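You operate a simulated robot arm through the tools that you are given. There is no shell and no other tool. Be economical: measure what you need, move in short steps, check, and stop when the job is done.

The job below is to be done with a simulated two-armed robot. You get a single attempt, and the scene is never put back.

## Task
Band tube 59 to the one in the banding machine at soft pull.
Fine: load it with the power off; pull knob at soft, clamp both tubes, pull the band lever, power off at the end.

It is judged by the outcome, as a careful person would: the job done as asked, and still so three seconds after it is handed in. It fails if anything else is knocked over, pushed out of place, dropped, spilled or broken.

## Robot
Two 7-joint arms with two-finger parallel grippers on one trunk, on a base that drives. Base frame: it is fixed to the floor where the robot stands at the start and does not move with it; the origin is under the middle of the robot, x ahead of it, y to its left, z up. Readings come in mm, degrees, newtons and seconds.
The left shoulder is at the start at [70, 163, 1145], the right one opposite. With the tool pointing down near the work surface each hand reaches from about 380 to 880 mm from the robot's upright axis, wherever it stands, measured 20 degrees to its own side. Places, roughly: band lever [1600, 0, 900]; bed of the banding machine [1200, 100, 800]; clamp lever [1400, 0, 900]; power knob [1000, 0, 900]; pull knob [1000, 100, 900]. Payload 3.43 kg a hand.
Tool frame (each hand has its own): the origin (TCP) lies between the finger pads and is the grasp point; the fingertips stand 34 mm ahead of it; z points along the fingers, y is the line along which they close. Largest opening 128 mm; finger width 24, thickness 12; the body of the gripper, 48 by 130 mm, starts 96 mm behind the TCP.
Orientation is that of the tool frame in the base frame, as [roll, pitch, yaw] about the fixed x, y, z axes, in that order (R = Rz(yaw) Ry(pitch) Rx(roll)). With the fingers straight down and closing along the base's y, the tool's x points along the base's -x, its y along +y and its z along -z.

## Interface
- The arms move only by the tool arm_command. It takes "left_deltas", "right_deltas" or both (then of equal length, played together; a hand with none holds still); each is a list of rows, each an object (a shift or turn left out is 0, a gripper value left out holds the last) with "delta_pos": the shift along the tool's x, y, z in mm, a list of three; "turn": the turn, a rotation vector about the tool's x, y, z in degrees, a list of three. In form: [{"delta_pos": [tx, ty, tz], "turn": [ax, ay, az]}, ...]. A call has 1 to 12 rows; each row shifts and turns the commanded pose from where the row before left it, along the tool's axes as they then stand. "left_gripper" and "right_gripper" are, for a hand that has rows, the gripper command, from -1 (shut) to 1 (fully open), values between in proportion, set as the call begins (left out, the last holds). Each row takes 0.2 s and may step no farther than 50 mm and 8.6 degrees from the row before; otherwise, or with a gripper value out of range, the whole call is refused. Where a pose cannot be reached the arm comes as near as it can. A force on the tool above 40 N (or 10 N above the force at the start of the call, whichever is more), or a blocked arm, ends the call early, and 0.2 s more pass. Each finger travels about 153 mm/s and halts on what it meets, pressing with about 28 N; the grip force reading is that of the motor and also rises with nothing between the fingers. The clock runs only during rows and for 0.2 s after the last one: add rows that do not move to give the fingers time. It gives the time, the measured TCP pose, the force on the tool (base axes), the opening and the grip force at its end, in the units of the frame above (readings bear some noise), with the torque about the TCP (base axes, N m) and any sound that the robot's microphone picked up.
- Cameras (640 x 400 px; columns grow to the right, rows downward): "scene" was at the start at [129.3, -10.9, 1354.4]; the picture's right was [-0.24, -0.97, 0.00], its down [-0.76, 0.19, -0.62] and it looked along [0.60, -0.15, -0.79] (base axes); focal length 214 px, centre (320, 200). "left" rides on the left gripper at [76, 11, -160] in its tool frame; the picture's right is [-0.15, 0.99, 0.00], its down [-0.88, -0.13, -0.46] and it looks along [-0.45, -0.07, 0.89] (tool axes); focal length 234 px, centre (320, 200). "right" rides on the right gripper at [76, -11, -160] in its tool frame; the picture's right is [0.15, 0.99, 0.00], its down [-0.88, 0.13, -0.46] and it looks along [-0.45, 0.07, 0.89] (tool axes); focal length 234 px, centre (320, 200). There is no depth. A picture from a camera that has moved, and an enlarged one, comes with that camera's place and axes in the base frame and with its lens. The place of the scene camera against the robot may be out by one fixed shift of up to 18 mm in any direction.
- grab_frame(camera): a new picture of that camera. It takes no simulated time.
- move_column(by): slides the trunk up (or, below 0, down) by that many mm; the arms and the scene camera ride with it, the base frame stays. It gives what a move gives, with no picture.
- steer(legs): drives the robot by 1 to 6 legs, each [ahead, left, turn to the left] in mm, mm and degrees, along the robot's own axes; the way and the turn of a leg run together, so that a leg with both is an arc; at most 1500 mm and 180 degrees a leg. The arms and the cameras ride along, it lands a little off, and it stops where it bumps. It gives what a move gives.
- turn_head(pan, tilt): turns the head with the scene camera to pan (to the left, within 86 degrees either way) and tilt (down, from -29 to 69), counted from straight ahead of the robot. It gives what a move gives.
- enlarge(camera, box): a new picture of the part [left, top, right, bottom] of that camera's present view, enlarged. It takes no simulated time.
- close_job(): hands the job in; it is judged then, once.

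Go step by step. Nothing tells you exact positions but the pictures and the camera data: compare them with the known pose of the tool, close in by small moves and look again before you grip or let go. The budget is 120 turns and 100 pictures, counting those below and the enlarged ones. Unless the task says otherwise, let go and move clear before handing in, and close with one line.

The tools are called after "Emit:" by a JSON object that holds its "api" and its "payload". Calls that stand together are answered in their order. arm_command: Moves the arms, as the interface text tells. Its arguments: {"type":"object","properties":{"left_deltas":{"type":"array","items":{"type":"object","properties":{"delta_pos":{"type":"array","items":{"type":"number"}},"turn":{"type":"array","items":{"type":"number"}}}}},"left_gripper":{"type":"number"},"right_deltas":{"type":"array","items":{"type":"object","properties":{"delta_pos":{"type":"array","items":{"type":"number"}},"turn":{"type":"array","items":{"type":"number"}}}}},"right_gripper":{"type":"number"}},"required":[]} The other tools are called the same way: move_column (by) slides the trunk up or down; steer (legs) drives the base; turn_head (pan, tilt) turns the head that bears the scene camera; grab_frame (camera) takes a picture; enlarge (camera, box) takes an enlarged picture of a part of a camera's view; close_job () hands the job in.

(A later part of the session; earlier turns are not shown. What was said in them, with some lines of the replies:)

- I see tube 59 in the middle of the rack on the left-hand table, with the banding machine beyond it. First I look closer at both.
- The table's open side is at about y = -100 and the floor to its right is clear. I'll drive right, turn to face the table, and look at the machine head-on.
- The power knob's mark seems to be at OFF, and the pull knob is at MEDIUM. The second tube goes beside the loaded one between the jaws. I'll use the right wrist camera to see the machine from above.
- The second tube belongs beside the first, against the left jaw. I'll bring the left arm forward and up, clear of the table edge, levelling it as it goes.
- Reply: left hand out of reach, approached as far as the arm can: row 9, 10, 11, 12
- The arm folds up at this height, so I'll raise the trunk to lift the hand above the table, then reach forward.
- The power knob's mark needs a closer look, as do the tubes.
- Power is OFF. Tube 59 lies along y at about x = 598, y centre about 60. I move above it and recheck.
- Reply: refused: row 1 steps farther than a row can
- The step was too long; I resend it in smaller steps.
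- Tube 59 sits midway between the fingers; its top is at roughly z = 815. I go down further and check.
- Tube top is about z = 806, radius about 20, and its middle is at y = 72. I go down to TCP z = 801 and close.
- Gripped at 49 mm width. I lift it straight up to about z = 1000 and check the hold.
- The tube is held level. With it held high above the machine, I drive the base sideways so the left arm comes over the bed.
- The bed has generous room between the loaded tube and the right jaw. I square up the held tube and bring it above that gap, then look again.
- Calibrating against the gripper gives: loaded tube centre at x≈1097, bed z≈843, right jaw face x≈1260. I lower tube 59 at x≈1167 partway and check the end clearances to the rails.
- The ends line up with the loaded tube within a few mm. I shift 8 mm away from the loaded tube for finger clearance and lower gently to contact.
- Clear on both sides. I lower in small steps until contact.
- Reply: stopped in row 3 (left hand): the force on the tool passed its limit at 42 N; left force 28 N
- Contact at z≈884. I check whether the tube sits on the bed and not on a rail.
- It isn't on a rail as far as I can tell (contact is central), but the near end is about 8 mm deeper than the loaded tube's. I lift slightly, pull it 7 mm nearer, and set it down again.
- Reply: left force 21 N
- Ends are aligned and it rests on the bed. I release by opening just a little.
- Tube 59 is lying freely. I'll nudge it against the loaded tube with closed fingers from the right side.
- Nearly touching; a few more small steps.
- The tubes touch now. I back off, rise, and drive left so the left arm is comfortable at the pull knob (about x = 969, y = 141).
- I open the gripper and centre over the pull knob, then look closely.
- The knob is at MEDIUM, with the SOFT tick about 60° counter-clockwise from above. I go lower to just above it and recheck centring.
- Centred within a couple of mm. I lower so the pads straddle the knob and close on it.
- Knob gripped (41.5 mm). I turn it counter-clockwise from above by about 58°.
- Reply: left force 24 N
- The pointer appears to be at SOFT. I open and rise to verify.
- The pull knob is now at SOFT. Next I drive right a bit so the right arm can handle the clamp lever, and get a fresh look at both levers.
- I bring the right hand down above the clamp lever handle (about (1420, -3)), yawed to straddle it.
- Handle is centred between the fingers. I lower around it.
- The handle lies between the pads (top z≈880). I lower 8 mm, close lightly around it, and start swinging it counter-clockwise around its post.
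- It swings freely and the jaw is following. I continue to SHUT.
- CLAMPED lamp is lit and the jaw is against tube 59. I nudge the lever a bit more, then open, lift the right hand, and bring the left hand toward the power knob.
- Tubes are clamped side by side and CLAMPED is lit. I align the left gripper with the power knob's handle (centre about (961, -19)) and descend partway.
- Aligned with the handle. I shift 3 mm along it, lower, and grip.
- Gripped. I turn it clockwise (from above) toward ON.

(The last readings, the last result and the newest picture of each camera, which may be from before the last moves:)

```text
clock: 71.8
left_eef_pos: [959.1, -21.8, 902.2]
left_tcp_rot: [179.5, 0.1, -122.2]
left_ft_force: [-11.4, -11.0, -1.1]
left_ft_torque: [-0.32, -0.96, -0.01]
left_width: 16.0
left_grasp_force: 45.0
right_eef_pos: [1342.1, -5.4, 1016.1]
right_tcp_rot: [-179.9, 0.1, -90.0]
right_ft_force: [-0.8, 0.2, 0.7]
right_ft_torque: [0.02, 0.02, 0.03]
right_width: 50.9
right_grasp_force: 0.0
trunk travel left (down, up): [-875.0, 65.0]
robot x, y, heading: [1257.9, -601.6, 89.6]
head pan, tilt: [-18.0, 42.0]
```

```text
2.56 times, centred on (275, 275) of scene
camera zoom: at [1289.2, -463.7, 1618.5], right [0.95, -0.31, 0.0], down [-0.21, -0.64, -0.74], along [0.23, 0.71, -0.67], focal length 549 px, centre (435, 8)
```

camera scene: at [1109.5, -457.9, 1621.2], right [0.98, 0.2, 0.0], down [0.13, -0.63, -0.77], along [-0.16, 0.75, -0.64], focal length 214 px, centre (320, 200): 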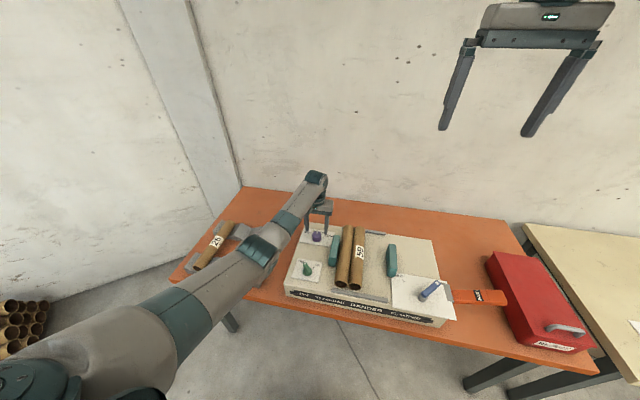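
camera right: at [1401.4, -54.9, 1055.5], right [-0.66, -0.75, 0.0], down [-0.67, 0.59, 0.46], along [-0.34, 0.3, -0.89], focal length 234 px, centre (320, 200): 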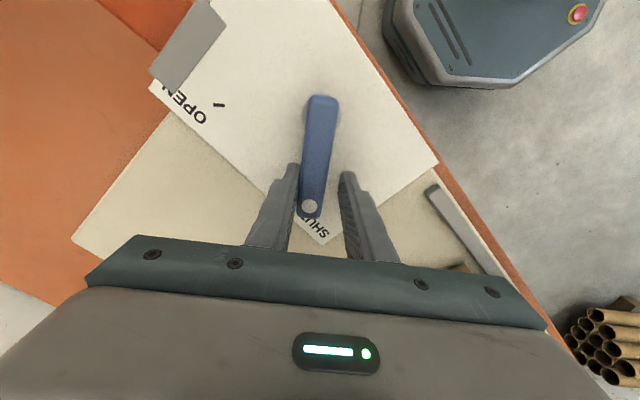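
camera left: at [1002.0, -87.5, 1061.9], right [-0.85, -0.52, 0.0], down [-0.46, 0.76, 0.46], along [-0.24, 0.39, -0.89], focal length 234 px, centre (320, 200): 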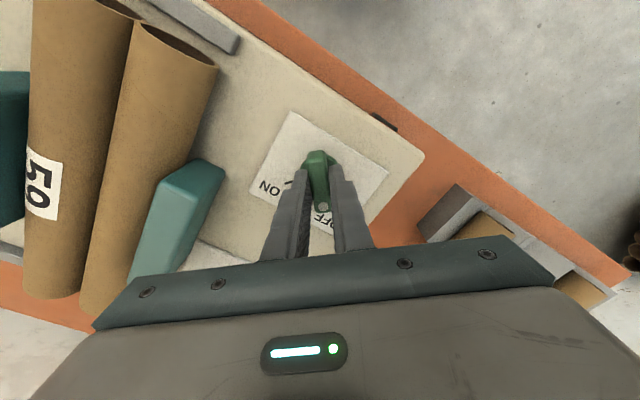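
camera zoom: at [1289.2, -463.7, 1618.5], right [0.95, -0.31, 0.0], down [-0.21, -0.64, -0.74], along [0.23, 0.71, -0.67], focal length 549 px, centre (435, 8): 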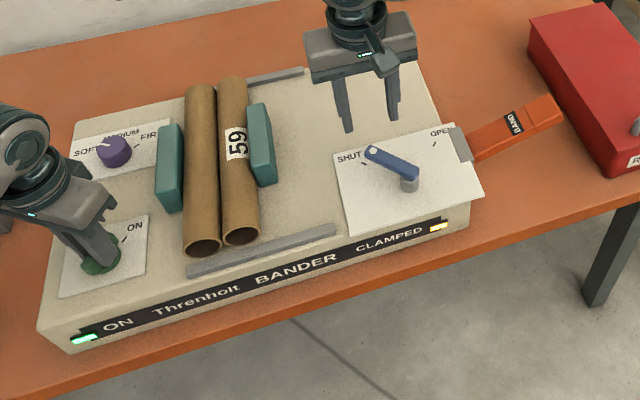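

ON lamp is lit, CLAMPED is lit, and pull is at SOFT. Now the band lever: I move the right hand near it to see how it stands. The left hand keeps hold of the power knob.

Emit:
{"api": "arm_command", "payload": {"right_deltas": [{"delta_pos": [20, -40, 0]}, {"delta_pos": [20, -40, 0]}, {"delta_pos": [20, -40, 0]}, {"delta_pos": [20, -40, 0]}, {"delta_pos": [20, -40, 0]}, {"delta_pos": [20, -40, 0]}, {"delta_pos": [25, -15, 0]}, {}], "right_gripper": -1}}

Emit:
{"api": "grab_frame", "payload": {"camera": "right"}}

```text
clock: 73.6
left_eef_pos: [959.7, -21.0, 901.7]
left_tcp_rot: [179.5, 0.2, -122.1]
left_ft_force: [-15.4, -11.2, -0.8]
left_ft_torque: [-0.98, -0.48, -0.01]
left_width: 15.8
left_grasp_force: 45.0
right_eef_pos: [1598.0, -151.7, 1017.5]
right_tcp_rot: [-179.9, 0.1, -90.1]
right_ft_force: [0.3, -0.2, 0.3]
right_ft_torque: [-0.02, 0.01, -0.02]
right_width: 0.0
right_grasp_force: 27.8
trunk travel left (down, up): [-875.0, 65.0]
robot x, y, heading: [1259.7, -601.1, 89.8]
head pan, tilt: [-18.0, 42.0]
```

```text
36 pictures are left
camera right: at [1607.2, -227.5, 1176.7], right [-0.99, -0.14, 0.0], down [-0.13, 0.88, 0.46], along [-0.06, 0.45, -0.89], focal length 234 px, centre (320, 200)
```

right: 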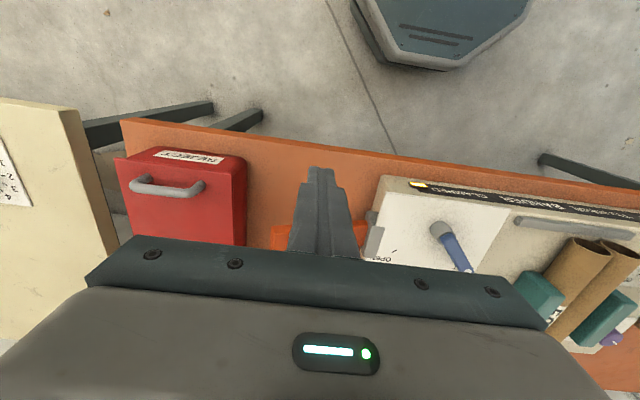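

The fingers hide the lever. I tilt the hand and lower slightly to view the lever from the front side.

Emit:
{"api": "arm_command", "payload": {"right_deltas": [{"delta_pos": [40, 0, 20], "turn": [0, -8, 0]}, {"delta_pos": [40, 0, 20], "turn": [0, -8, 0]}, {"turn": [0, -8, 0]}, {"turn": [0, -8, 0]}, {"turn": [0, -8, 0]}, {}]}}

Emit:
{"api": "grab_frame", "payload": {"camera": "right"}}

```text
clock: 75.0
left_eef_pos: [958.6, -22.0, 902.3]
left_tcp_rot: [179.5, 0.2, -122.0]
left_ft_force: [-15.0, -10.1, -1.9]
left_ft_torque: [-0.49, -0.64, -0.01]
left_width: 15.9
left_grasp_force: 44.7
right_eef_pos: [1599.4, -223.4, 968.5]
right_tcp_rot: [-179.9, 28.1, -90.1]
right_ft_force: [0.0, -0.8, -0.3]
right_ft_torque: [0.01, -0.03, 0.02]
right_width: 0.1
right_grasp_force: 28.5
right hand out of reach, approached as far as the arm can: row 4, 5
trunk travel left (down, up): [-875.0, 65.0]
robot x, y, heading: [1257.6, -601.0, 89.9]
head pan, tilt: [-18.0, 42.0]
```

```text
35 pictures are left
camera right: at [1608.8, -365.4, 1072.1], right [-0.99, -0.13, -0.07], down [-0.13, 0.56, 0.82], along [-0.06, 0.82, -0.57], focal length 234 px, centre (320, 200)
```

right: 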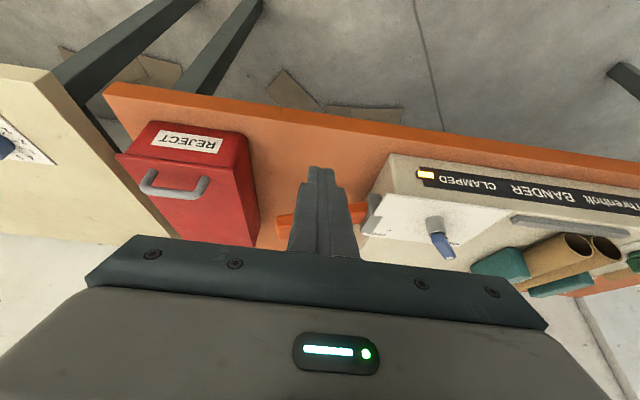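

I open the fingers to see between them.

Emit:
{"api": "arm_command", "payload": {"right_deltas": [{}, {}, {}], "right_gripper": 1}}

Emit:
{"api": "enlarge", "payload": {"camera": "right", "box": [200, 120, 440, 260]}}

```text
clock: 75.8
left_eef_pos: [959.2, -21.1, 902.6]
left_tcp_rot: [179.5, 0.2, -122.0]
left_ft_force: [-14.0, -9.5, -1.5]
left_ft_torque: [-0.6, -0.62, -0.05]
left_width: 15.8
left_grasp_force: 45.0
right_eef_pos: [1598.4, -223.1, 966.5]
right_tcp_rot: [-180.0, 28.0, -90.2]
right_ft_force: [0.3, 0.3, -0.1]
right_ft_torque: [0.01, -0.02, -0.02]
right_width: 127.8
right_grasp_force: 0.2
trunk travel left (down, up): [-875.0, 65.0]
robot x, y, heading: [1258.8, -600.9, 89.6]
head pan, tilt: [-18.0, 42.0]
```

```text
2.67 times, centred on (320, 190) of right
camera zoom: at [1608.9, -365.3, 1072.1], right [-0.99, -0.13, -0.07], down [-0.13, 0.56, 0.82], along [-0.06, 0.82, -0.57], focal length 624 px, centre (320, 227)
```

zoom: 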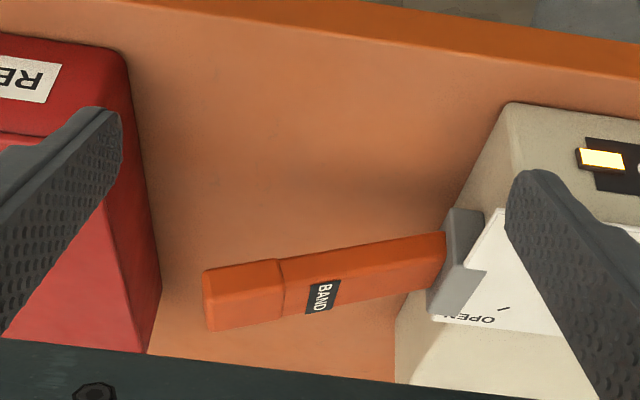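

The band lever sticks out to the right, tilted up about 17°, so it gets pulled down. I straighten the hand, close the fingers, and move above its grip at about (1615, -8).

Emit:
{"api": "arm_command", "payload": {"right_deltas": [{"turn": [0, 8, 0]}, {"turn": [0, 8, 0]}, {"turn": [0, 8, 0]}, {"turn": [0, 8, 0]}, {}], "right_gripper": -1}}

```text
clock: 77.0
left_eef_pos: [959.8, -21.3, 902.4]
left_tcp_rot: [179.5, 0.1, -122.1]
left_ft_force: [-14.3, -9.9, 0.6]
left_ft_torque: [-0.84, -0.42, 0.02]
left_width: 15.9
left_grasp_force: 44.5
right_eef_pos: [1598.9, -223.7, 967.1]
right_tcp_rot: [-179.9, -4.0, -90.1]
right_ft_force: [-0.2, 0.5, 0.0]
right_ft_torque: [0.0, -0.04, -0.03]
right_width: 0.0
right_grasp_force: 28.2
trunk travel left (down, up): [-875.0, 65.0]
robot x, y, heading: [1256.2, -600.0, 89.6]
head pan, tilt: [-18.0, 42.0]
```

Emit:
{"api": "arm_command", "payload": {"right_deltas": [{"delta_pos": [0, 0, -30], "turn": [0, -4, 0]}, {"delta_pos": [-43, -3, 0]}, {"delta_pos": [-43, -3, 0]}, {"delta_pos": [-43, -3, 0]}, {"delta_pos": [-43, -3, 0]}, {"delta_pos": [-43, -3, 0]}, {}]}}

Emit:
{"api": "grab_frame", "payload": {"camera": "right"}}

Emit:
{"api": "enlarge", "payload": {"camera": "scene", "box": [280, 150, 460, 290]}}

```text
clock: 78.6
left_eef_pos: [958.6, -22.0, 902.7]
left_tcp_rot: [179.4, 0.1, -122.0]
left_ft_force: [-14.4, -8.9, 1.3]
left_ft_torque: [-0.71, -0.26, 0.02]
left_width: 16.0
left_grasp_force: 44.9
right_eef_pos: [1613.0, -6.6, 998.8]
right_tcp_rot: [-179.7, 0.0, -90.0]
right_ft_force: [-0.6, -0.1, 0.0]
right_ft_torque: [0.01, 0.0, -0.02]
right_width: 0.1
right_grasp_force: 28.2
trunk travel left (down, up): [-875.0, 65.0]
robot x, y, heading: [1259.6, -601.4, 90.0]
head pan, tilt: [-18.0, 42.0]
```

```text
33 pictures are left
camera right: at [1624.5, -82.8, 1157.3], right [-0.99, -0.14, 0.0], down [-0.13, 0.88, 0.46], along [-0.07, 0.45, -0.89], focal length 234 px, centre (320, 200)
```

right: 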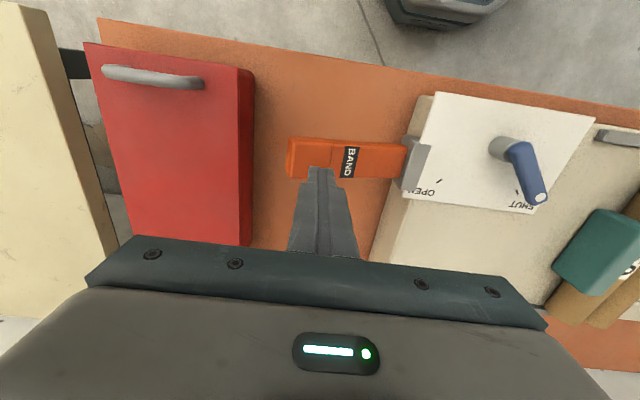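

```text
2.86 times, centred on (370, 220) of scene
camera zoom: at [1289.2, -463.8, 1618.4], right [0.95, -0.31, 0.0], down [-0.21, -0.64, -0.74], along [0.23, 0.71, -0.67], focal length 613 px, centre (177, 143)
```

zoom: 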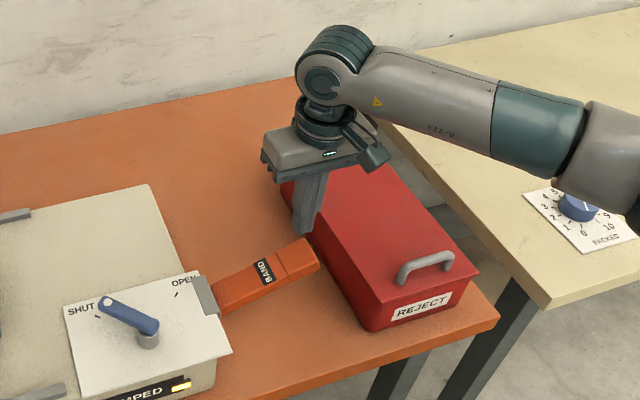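

Over the lever's grip. I go down to just above it and then press down in steps.

Emit:
{"api": "arm_command", "payload": {"right_deltas": [{"delta_pos": [-3, 0, 30]}, {"delta_pos": [0, 0, 25]}, {"delta_pos": [0, 0, 10]}, {"delta_pos": [0, 0, 8]}, {"delta_pos": [0, 0, 8]}, {"delta_pos": [0, 0, 8]}, {}]}}

Emit:
{"api": "grab_frame", "payload": {"camera": "right"}}

Emit:
{"api": "enlarge", "payload": {"camera": "scene", "box": [280, 150, 460, 290]}}

```text
clock: 80.2
left_eef_pos: [959.0, -21.3, 902.9]
left_tcp_rot: [179.5, 0.2, -122.1]
left_ft_force: [-13.1, -7.8, 0.6]
left_ft_torque: [-0.91, -0.3, -0.03]
left_width: 16.0
left_grasp_force: 45.1
right_eef_pos: [1614.4, -2.9, 908.3]
right_tcp_rot: [-180.0, -0.1, -90.1]
right_ft_force: [1.7, 0.3, 3.2]
right_ft_torque: [0.01, -0.1, -0.01]
right_width: 0.0
right_grasp_force: 28.1
trunk travel left (down, up): [-875.0, 65.0]
robot x, y, heading: [1259.4, -600.6, 89.6]
head pan, tilt: [-18.0, 42.0]
```

```text
31 pictures are left
camera right: at [1624.5, -79.7, 1067.2], right [-0.99, -0.14, 0.0], down [-0.13, 0.88, 0.46], along [-0.06, 0.45, -0.89], focal length 234 px, centre (320, 200)
```

right: 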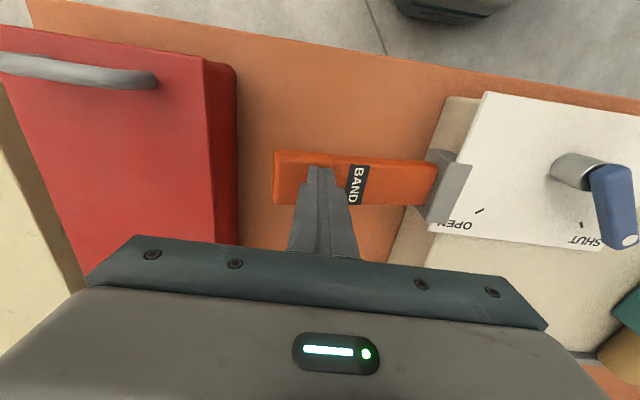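

```text
2.86 times, centred on (370, 220) of scene
camera zoom: at [1288.9, -463.7, 1618.5], right [0.95, -0.31, 0.0], down [-0.21, -0.64, -0.74], along [0.23, 0.71, -0.67], focal length 613 px, centre (177, 143)
```

zoom: 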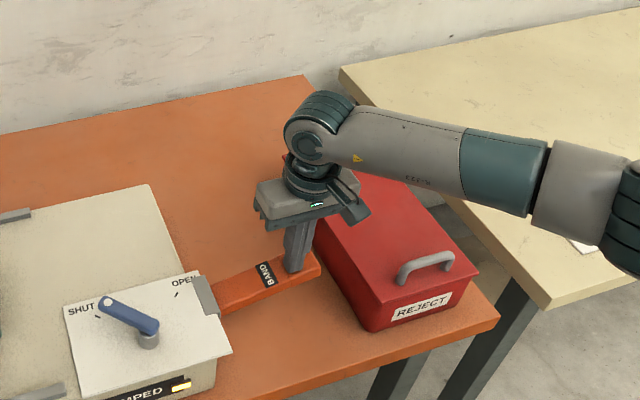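

The lever yields downward with little force. I continue pressing.

Emit:
{"api": "arm_command", "payload": {"right_deltas": [{"delta_pos": [0, 0, 8]}, {"delta_pos": [0, 0, 8]}, {"delta_pos": [0, 0, 8]}, {"delta_pos": [0, 0, 8]}, {"delta_pos": [0, 0, 8]}, {"delta_pos": [0, 0, 8]}, {}]}}

Emit:
{"api": "enlarge", "payload": {"camera": "scene", "box": [180, 150, 460, 330]}}

```text
clock: 81.8
left_eef_pos: [958.4, -21.3, 902.8]
left_tcp_rot: [179.4, 0.2, -122.0]
left_ft_force: [-15.8, -5.3, -2.0]
left_ft_torque: [-0.63, -0.49, -0.02]
left_width: 15.8
left_grasp_force: 45.3
right_eef_pos: [1614.8, -3.7, 860.3]
right_tcp_rot: [-179.9, 0.0, -90.1]
right_ft_force: [7.2, -0.5, 7.8]
right_ft_torque: [0.01, -0.16, 0.0]
right_width: 0.1
right_grasp_force: 28.1
trunk travel left (down, up): [-875.0, 65.0]
robot x, y, heading: [1258.6, -598.6, 89.8]
head pan, tilt: [-18.0, 42.0]
```

```text
2.22 times, centred on (320, 240) of scene
camera zoom: at [1288.9, -463.7, 1618.5], right [0.95, -0.31, 0.0], down [-0.21, -0.64, -0.74], along [0.23, 0.71, -0.67], focal length 477 px, centre (320, 111)
```

zoom: 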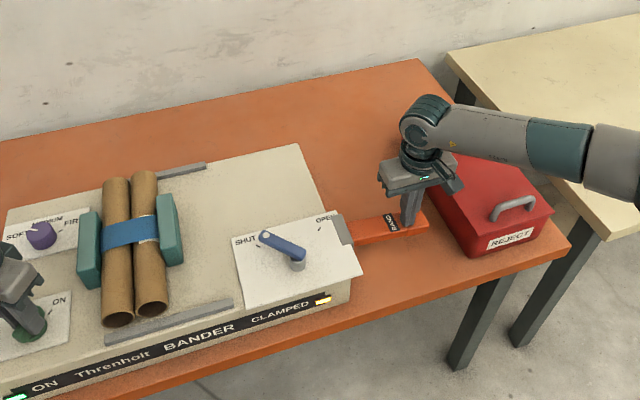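

A blue band is now around both tubes. I let the lever rise gently, lift the right hand clear, and turn the power knob back to OFF.

Emit:
{"api": "arm_command", "payload": {"right_deltas": [{"delta_pos": [0, 0, -12]}, {"delta_pos": [0, 0, -12]}, {"delta_pos": [0, 0, -12]}, {"delta_pos": [0, 0, -12]}, {"delta_pos": [0, 0, -15]}, {"delta_pos": [0, 0, -30]}, {"delta_pos": [0, 0, -40]}, {}]}}

Emit:
{"api": "arm_command", "payload": {"left_deltas": [{"turn": [0, 0, -8]}, {"turn": [0, 0, -8]}, {"turn": [0, 0, -8]}, {"turn": [0, 0, -8]}, {"turn": [0, 0, -8]}, {"turn": [0, 0, -8]}, {"turn": [0, 0, -8]}, {"turn": [0, 0, -8]}, {"turn": [0, 0, -8]}, {}]}}

Emit:
{"api": "turn_head", "payload": {"pan": 5, "tilt": 42}}

Emit:
{"api": "enlarge", "payload": {"camera": "scene", "box": [150, 180, 480, 340]}}

```text
clock: 83.6
left_eef_pos: [959.4, -21.2, 902.7]
left_tcp_rot: [179.6, 0.1, -122.0]
left_ft_force: [-13.3, -8.3, 0.7]
left_ft_torque: [-0.32, -0.69, 0.0]
left_width: 15.8
left_grasp_force: 45.1
right_eef_pos: [1614.2, -4.0, 993.8]
right_tcp_rot: [-179.9, 0.0, -90.1]
right_ft_force: [1.4, 0.1, 0.1]
right_ft_torque: [0.01, -0.01, -0.03]
right_width: 0.0
right_grasp_force: 27.9
trunk travel left (down, up): [-875.0, 65.0]
robot x, y, heading: [1256.7, -600.5, 89.8]
head pan, tilt: [-18.0, 42.0]
```

```text
clock: 85.8
left_eef_pos: [959.7, -21.3, 902.6]
left_tcp_rot: [-180.0, 0.6, -49.9]
left_ft_force: [-12.3, -8.7, 0.9]
left_ft_torque: [-0.51, 0.52, -0.2]
left_width: 15.7
left_grasp_force: 45.1
right_eef_pos: [1613.3, -4.2, 994.2]
right_tcp_rot: [-179.9, -0.1, -90.1]
right_ft_force: [-0.3, 0.9, 0.1]
right_ft_torque: [0.0, 0.01, 0.0]
right_width: 0.0
right_grasp_force: 28.0
trunk travel left (down, up): [-875.0, 65.0]
robot x, y, heading: [1258.1, -600.8, 89.7]
head pan, tilt: [-18.0, 42.0]
```

```text
clock: 86.6
left_eef_pos: [959.7, -20.9, 902.5]
left_tcp_rot: [180.0, 0.7, -50.0]
left_ft_force: [-11.7, -6.8, -1.2]
left_ft_torque: [0.44, 0.75, -0.01]
left_width: 15.7
left_grasp_force: 44.6
right_eef_pos: [1614.4, -4.1, 994.1]
right_tcp_rot: [-179.8, 0.0, -90.1]
right_ft_force: [-0.1, -0.3, 0.5]
right_ft_torque: [0.0, 0.01, 0.04]
right_width: 0.0
right_grasp_force: 27.6
trunk travel left (down, up): [-875.0, 65.0]
robot x, y, heading: [1258.2, -596.4, 89.7]
head pan, tilt: [5.0, 42.0]
```

```text
1.94 times, centred on (315, 260) of scene
camera zoom: at [1256.5, -459.6, 1618.4], right [1.0, 0.08, 0.0], down [0.06, -0.67, -0.74], along [-0.06, 0.74, -0.67], focal length 416 px, centre (330, 84)
```

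zoom: 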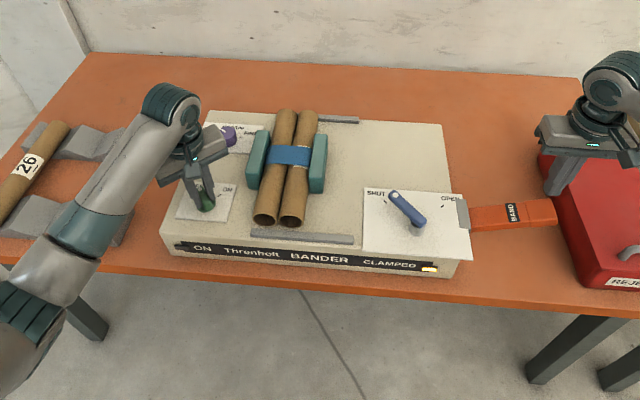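

The ON lamp is out. I release the knob, lift away, and check everything.

Emit:
{"api": "arm_command", "payload": {"left_deltas": [{}, {}], "left_gripper": -0.3}}

Emit:
{"api": "arm_command", "payload": {"left_deltas": [{"delta_pos": [0, 0, -30]}, {"delta_pos": [0, 0, -45]}, {"delta_pos": [0, 0, -45]}, {}]}}

Emit:
{"api": "grab_frame", "payload": {"camera": "left"}}

Emit:
{"api": "enlarge", "payload": {"camera": "scene", "box": [200, 200, 420, 330]}}

```text
clock: 87.2
left_eef_pos: [960.8, -19.8, 902.7]
left_tcp_rot: [179.9, 0.5, -50.1]
left_ft_force: [-0.4, 0.1, 0.9]
left_ft_torque: [0.02, -0.06, -0.01]
left_width: 44.6
left_grasp_force: 0.1
right_eef_pos: [1615.6, -3.1, 992.6]
right_tcp_rot: [180.0, 0.0, -90.1]
right_ft_force: [0.3, -1.0, 0.2]
right_ft_torque: [-0.01, 0.03, 0.02]
right_width: 0.1
right_grasp_force: 27.9
trunk travel left (down, up): [-875.0, 65.0]
robot x, y, heading: [1256.8, -596.3, 90.0]
head pan, tilt: [5.0, 42.0]
```

```text
clock: 88.2
left_eef_pos: [962.9, -22.8, 1022.9]
left_tcp_rot: [179.9, 0.6, -49.9]
left_ft_force: [-0.8, -0.4, -0.2]
left_ft_torque: [-0.02, 0.01, -0.01]
left_width: 45.2
left_grasp_force: 0.1
right_eef_pos: [1615.6, -2.0, 993.3]
right_tcp_rot: [179.9, -0.1, -90.1]
right_ft_force: [-0.2, -0.1, -0.2]
right_ft_torque: [-0.04, -0.03, -0.02]
right_width: 0.0
right_grasp_force: 28.2
trunk travel left (down, up): [-875.0, 65.0]
robot x, y, heading: [1260.3, -604.8, 89.7]
head pan, tilt: [5.0, 42.0]
```

```text
27 pictures are left
camera left: at [1003.8, -88.2, 1182.0], right [-0.85, -0.52, 0.0], down [-0.46, 0.76, 0.46], along [-0.25, 0.39, -0.89], focal length 234 px, centre (320, 200)
```

left: 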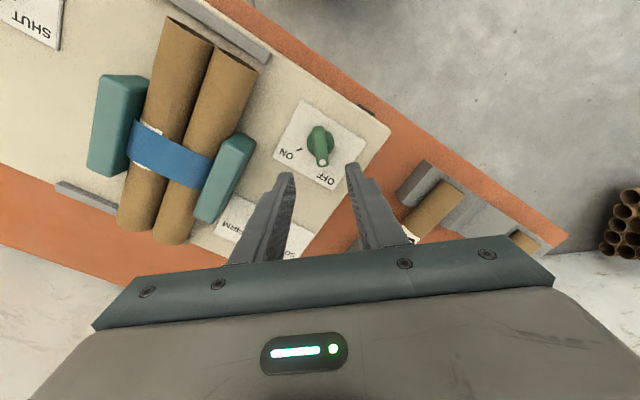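

```text
2.91 times, centred on (310, 265) of scene
camera zoom: at [1259.1, -458.3, 1618.3], right [1.0, 0.08, 0.0], down [0.06, -0.67, -0.74], along [-0.06, 0.74, -0.67], focal length 624 px, centre (349, 11)
```

zoom: 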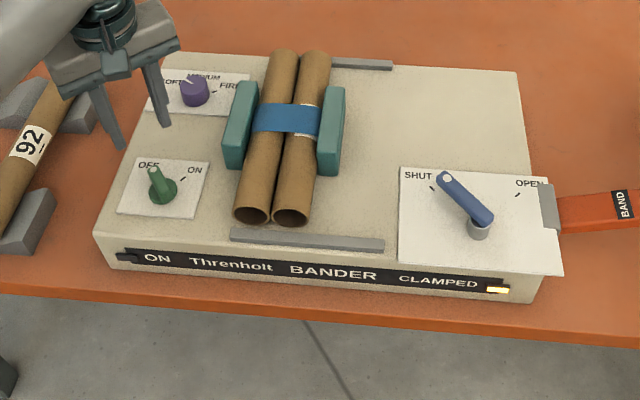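

Both tubes are clamped with a blue band around them, the pull knob is at SOFT, the power knob is at OFF with its lamp out, and both hands are clear. I hand the job in.

Emit:
{"api": "close_job", "payload": {}}

```text
The job is handed in.
```

Tube 59 is banded to the loaded tube at soft pull. The power is off, both tubes are still clamped, and nothing else was moved.
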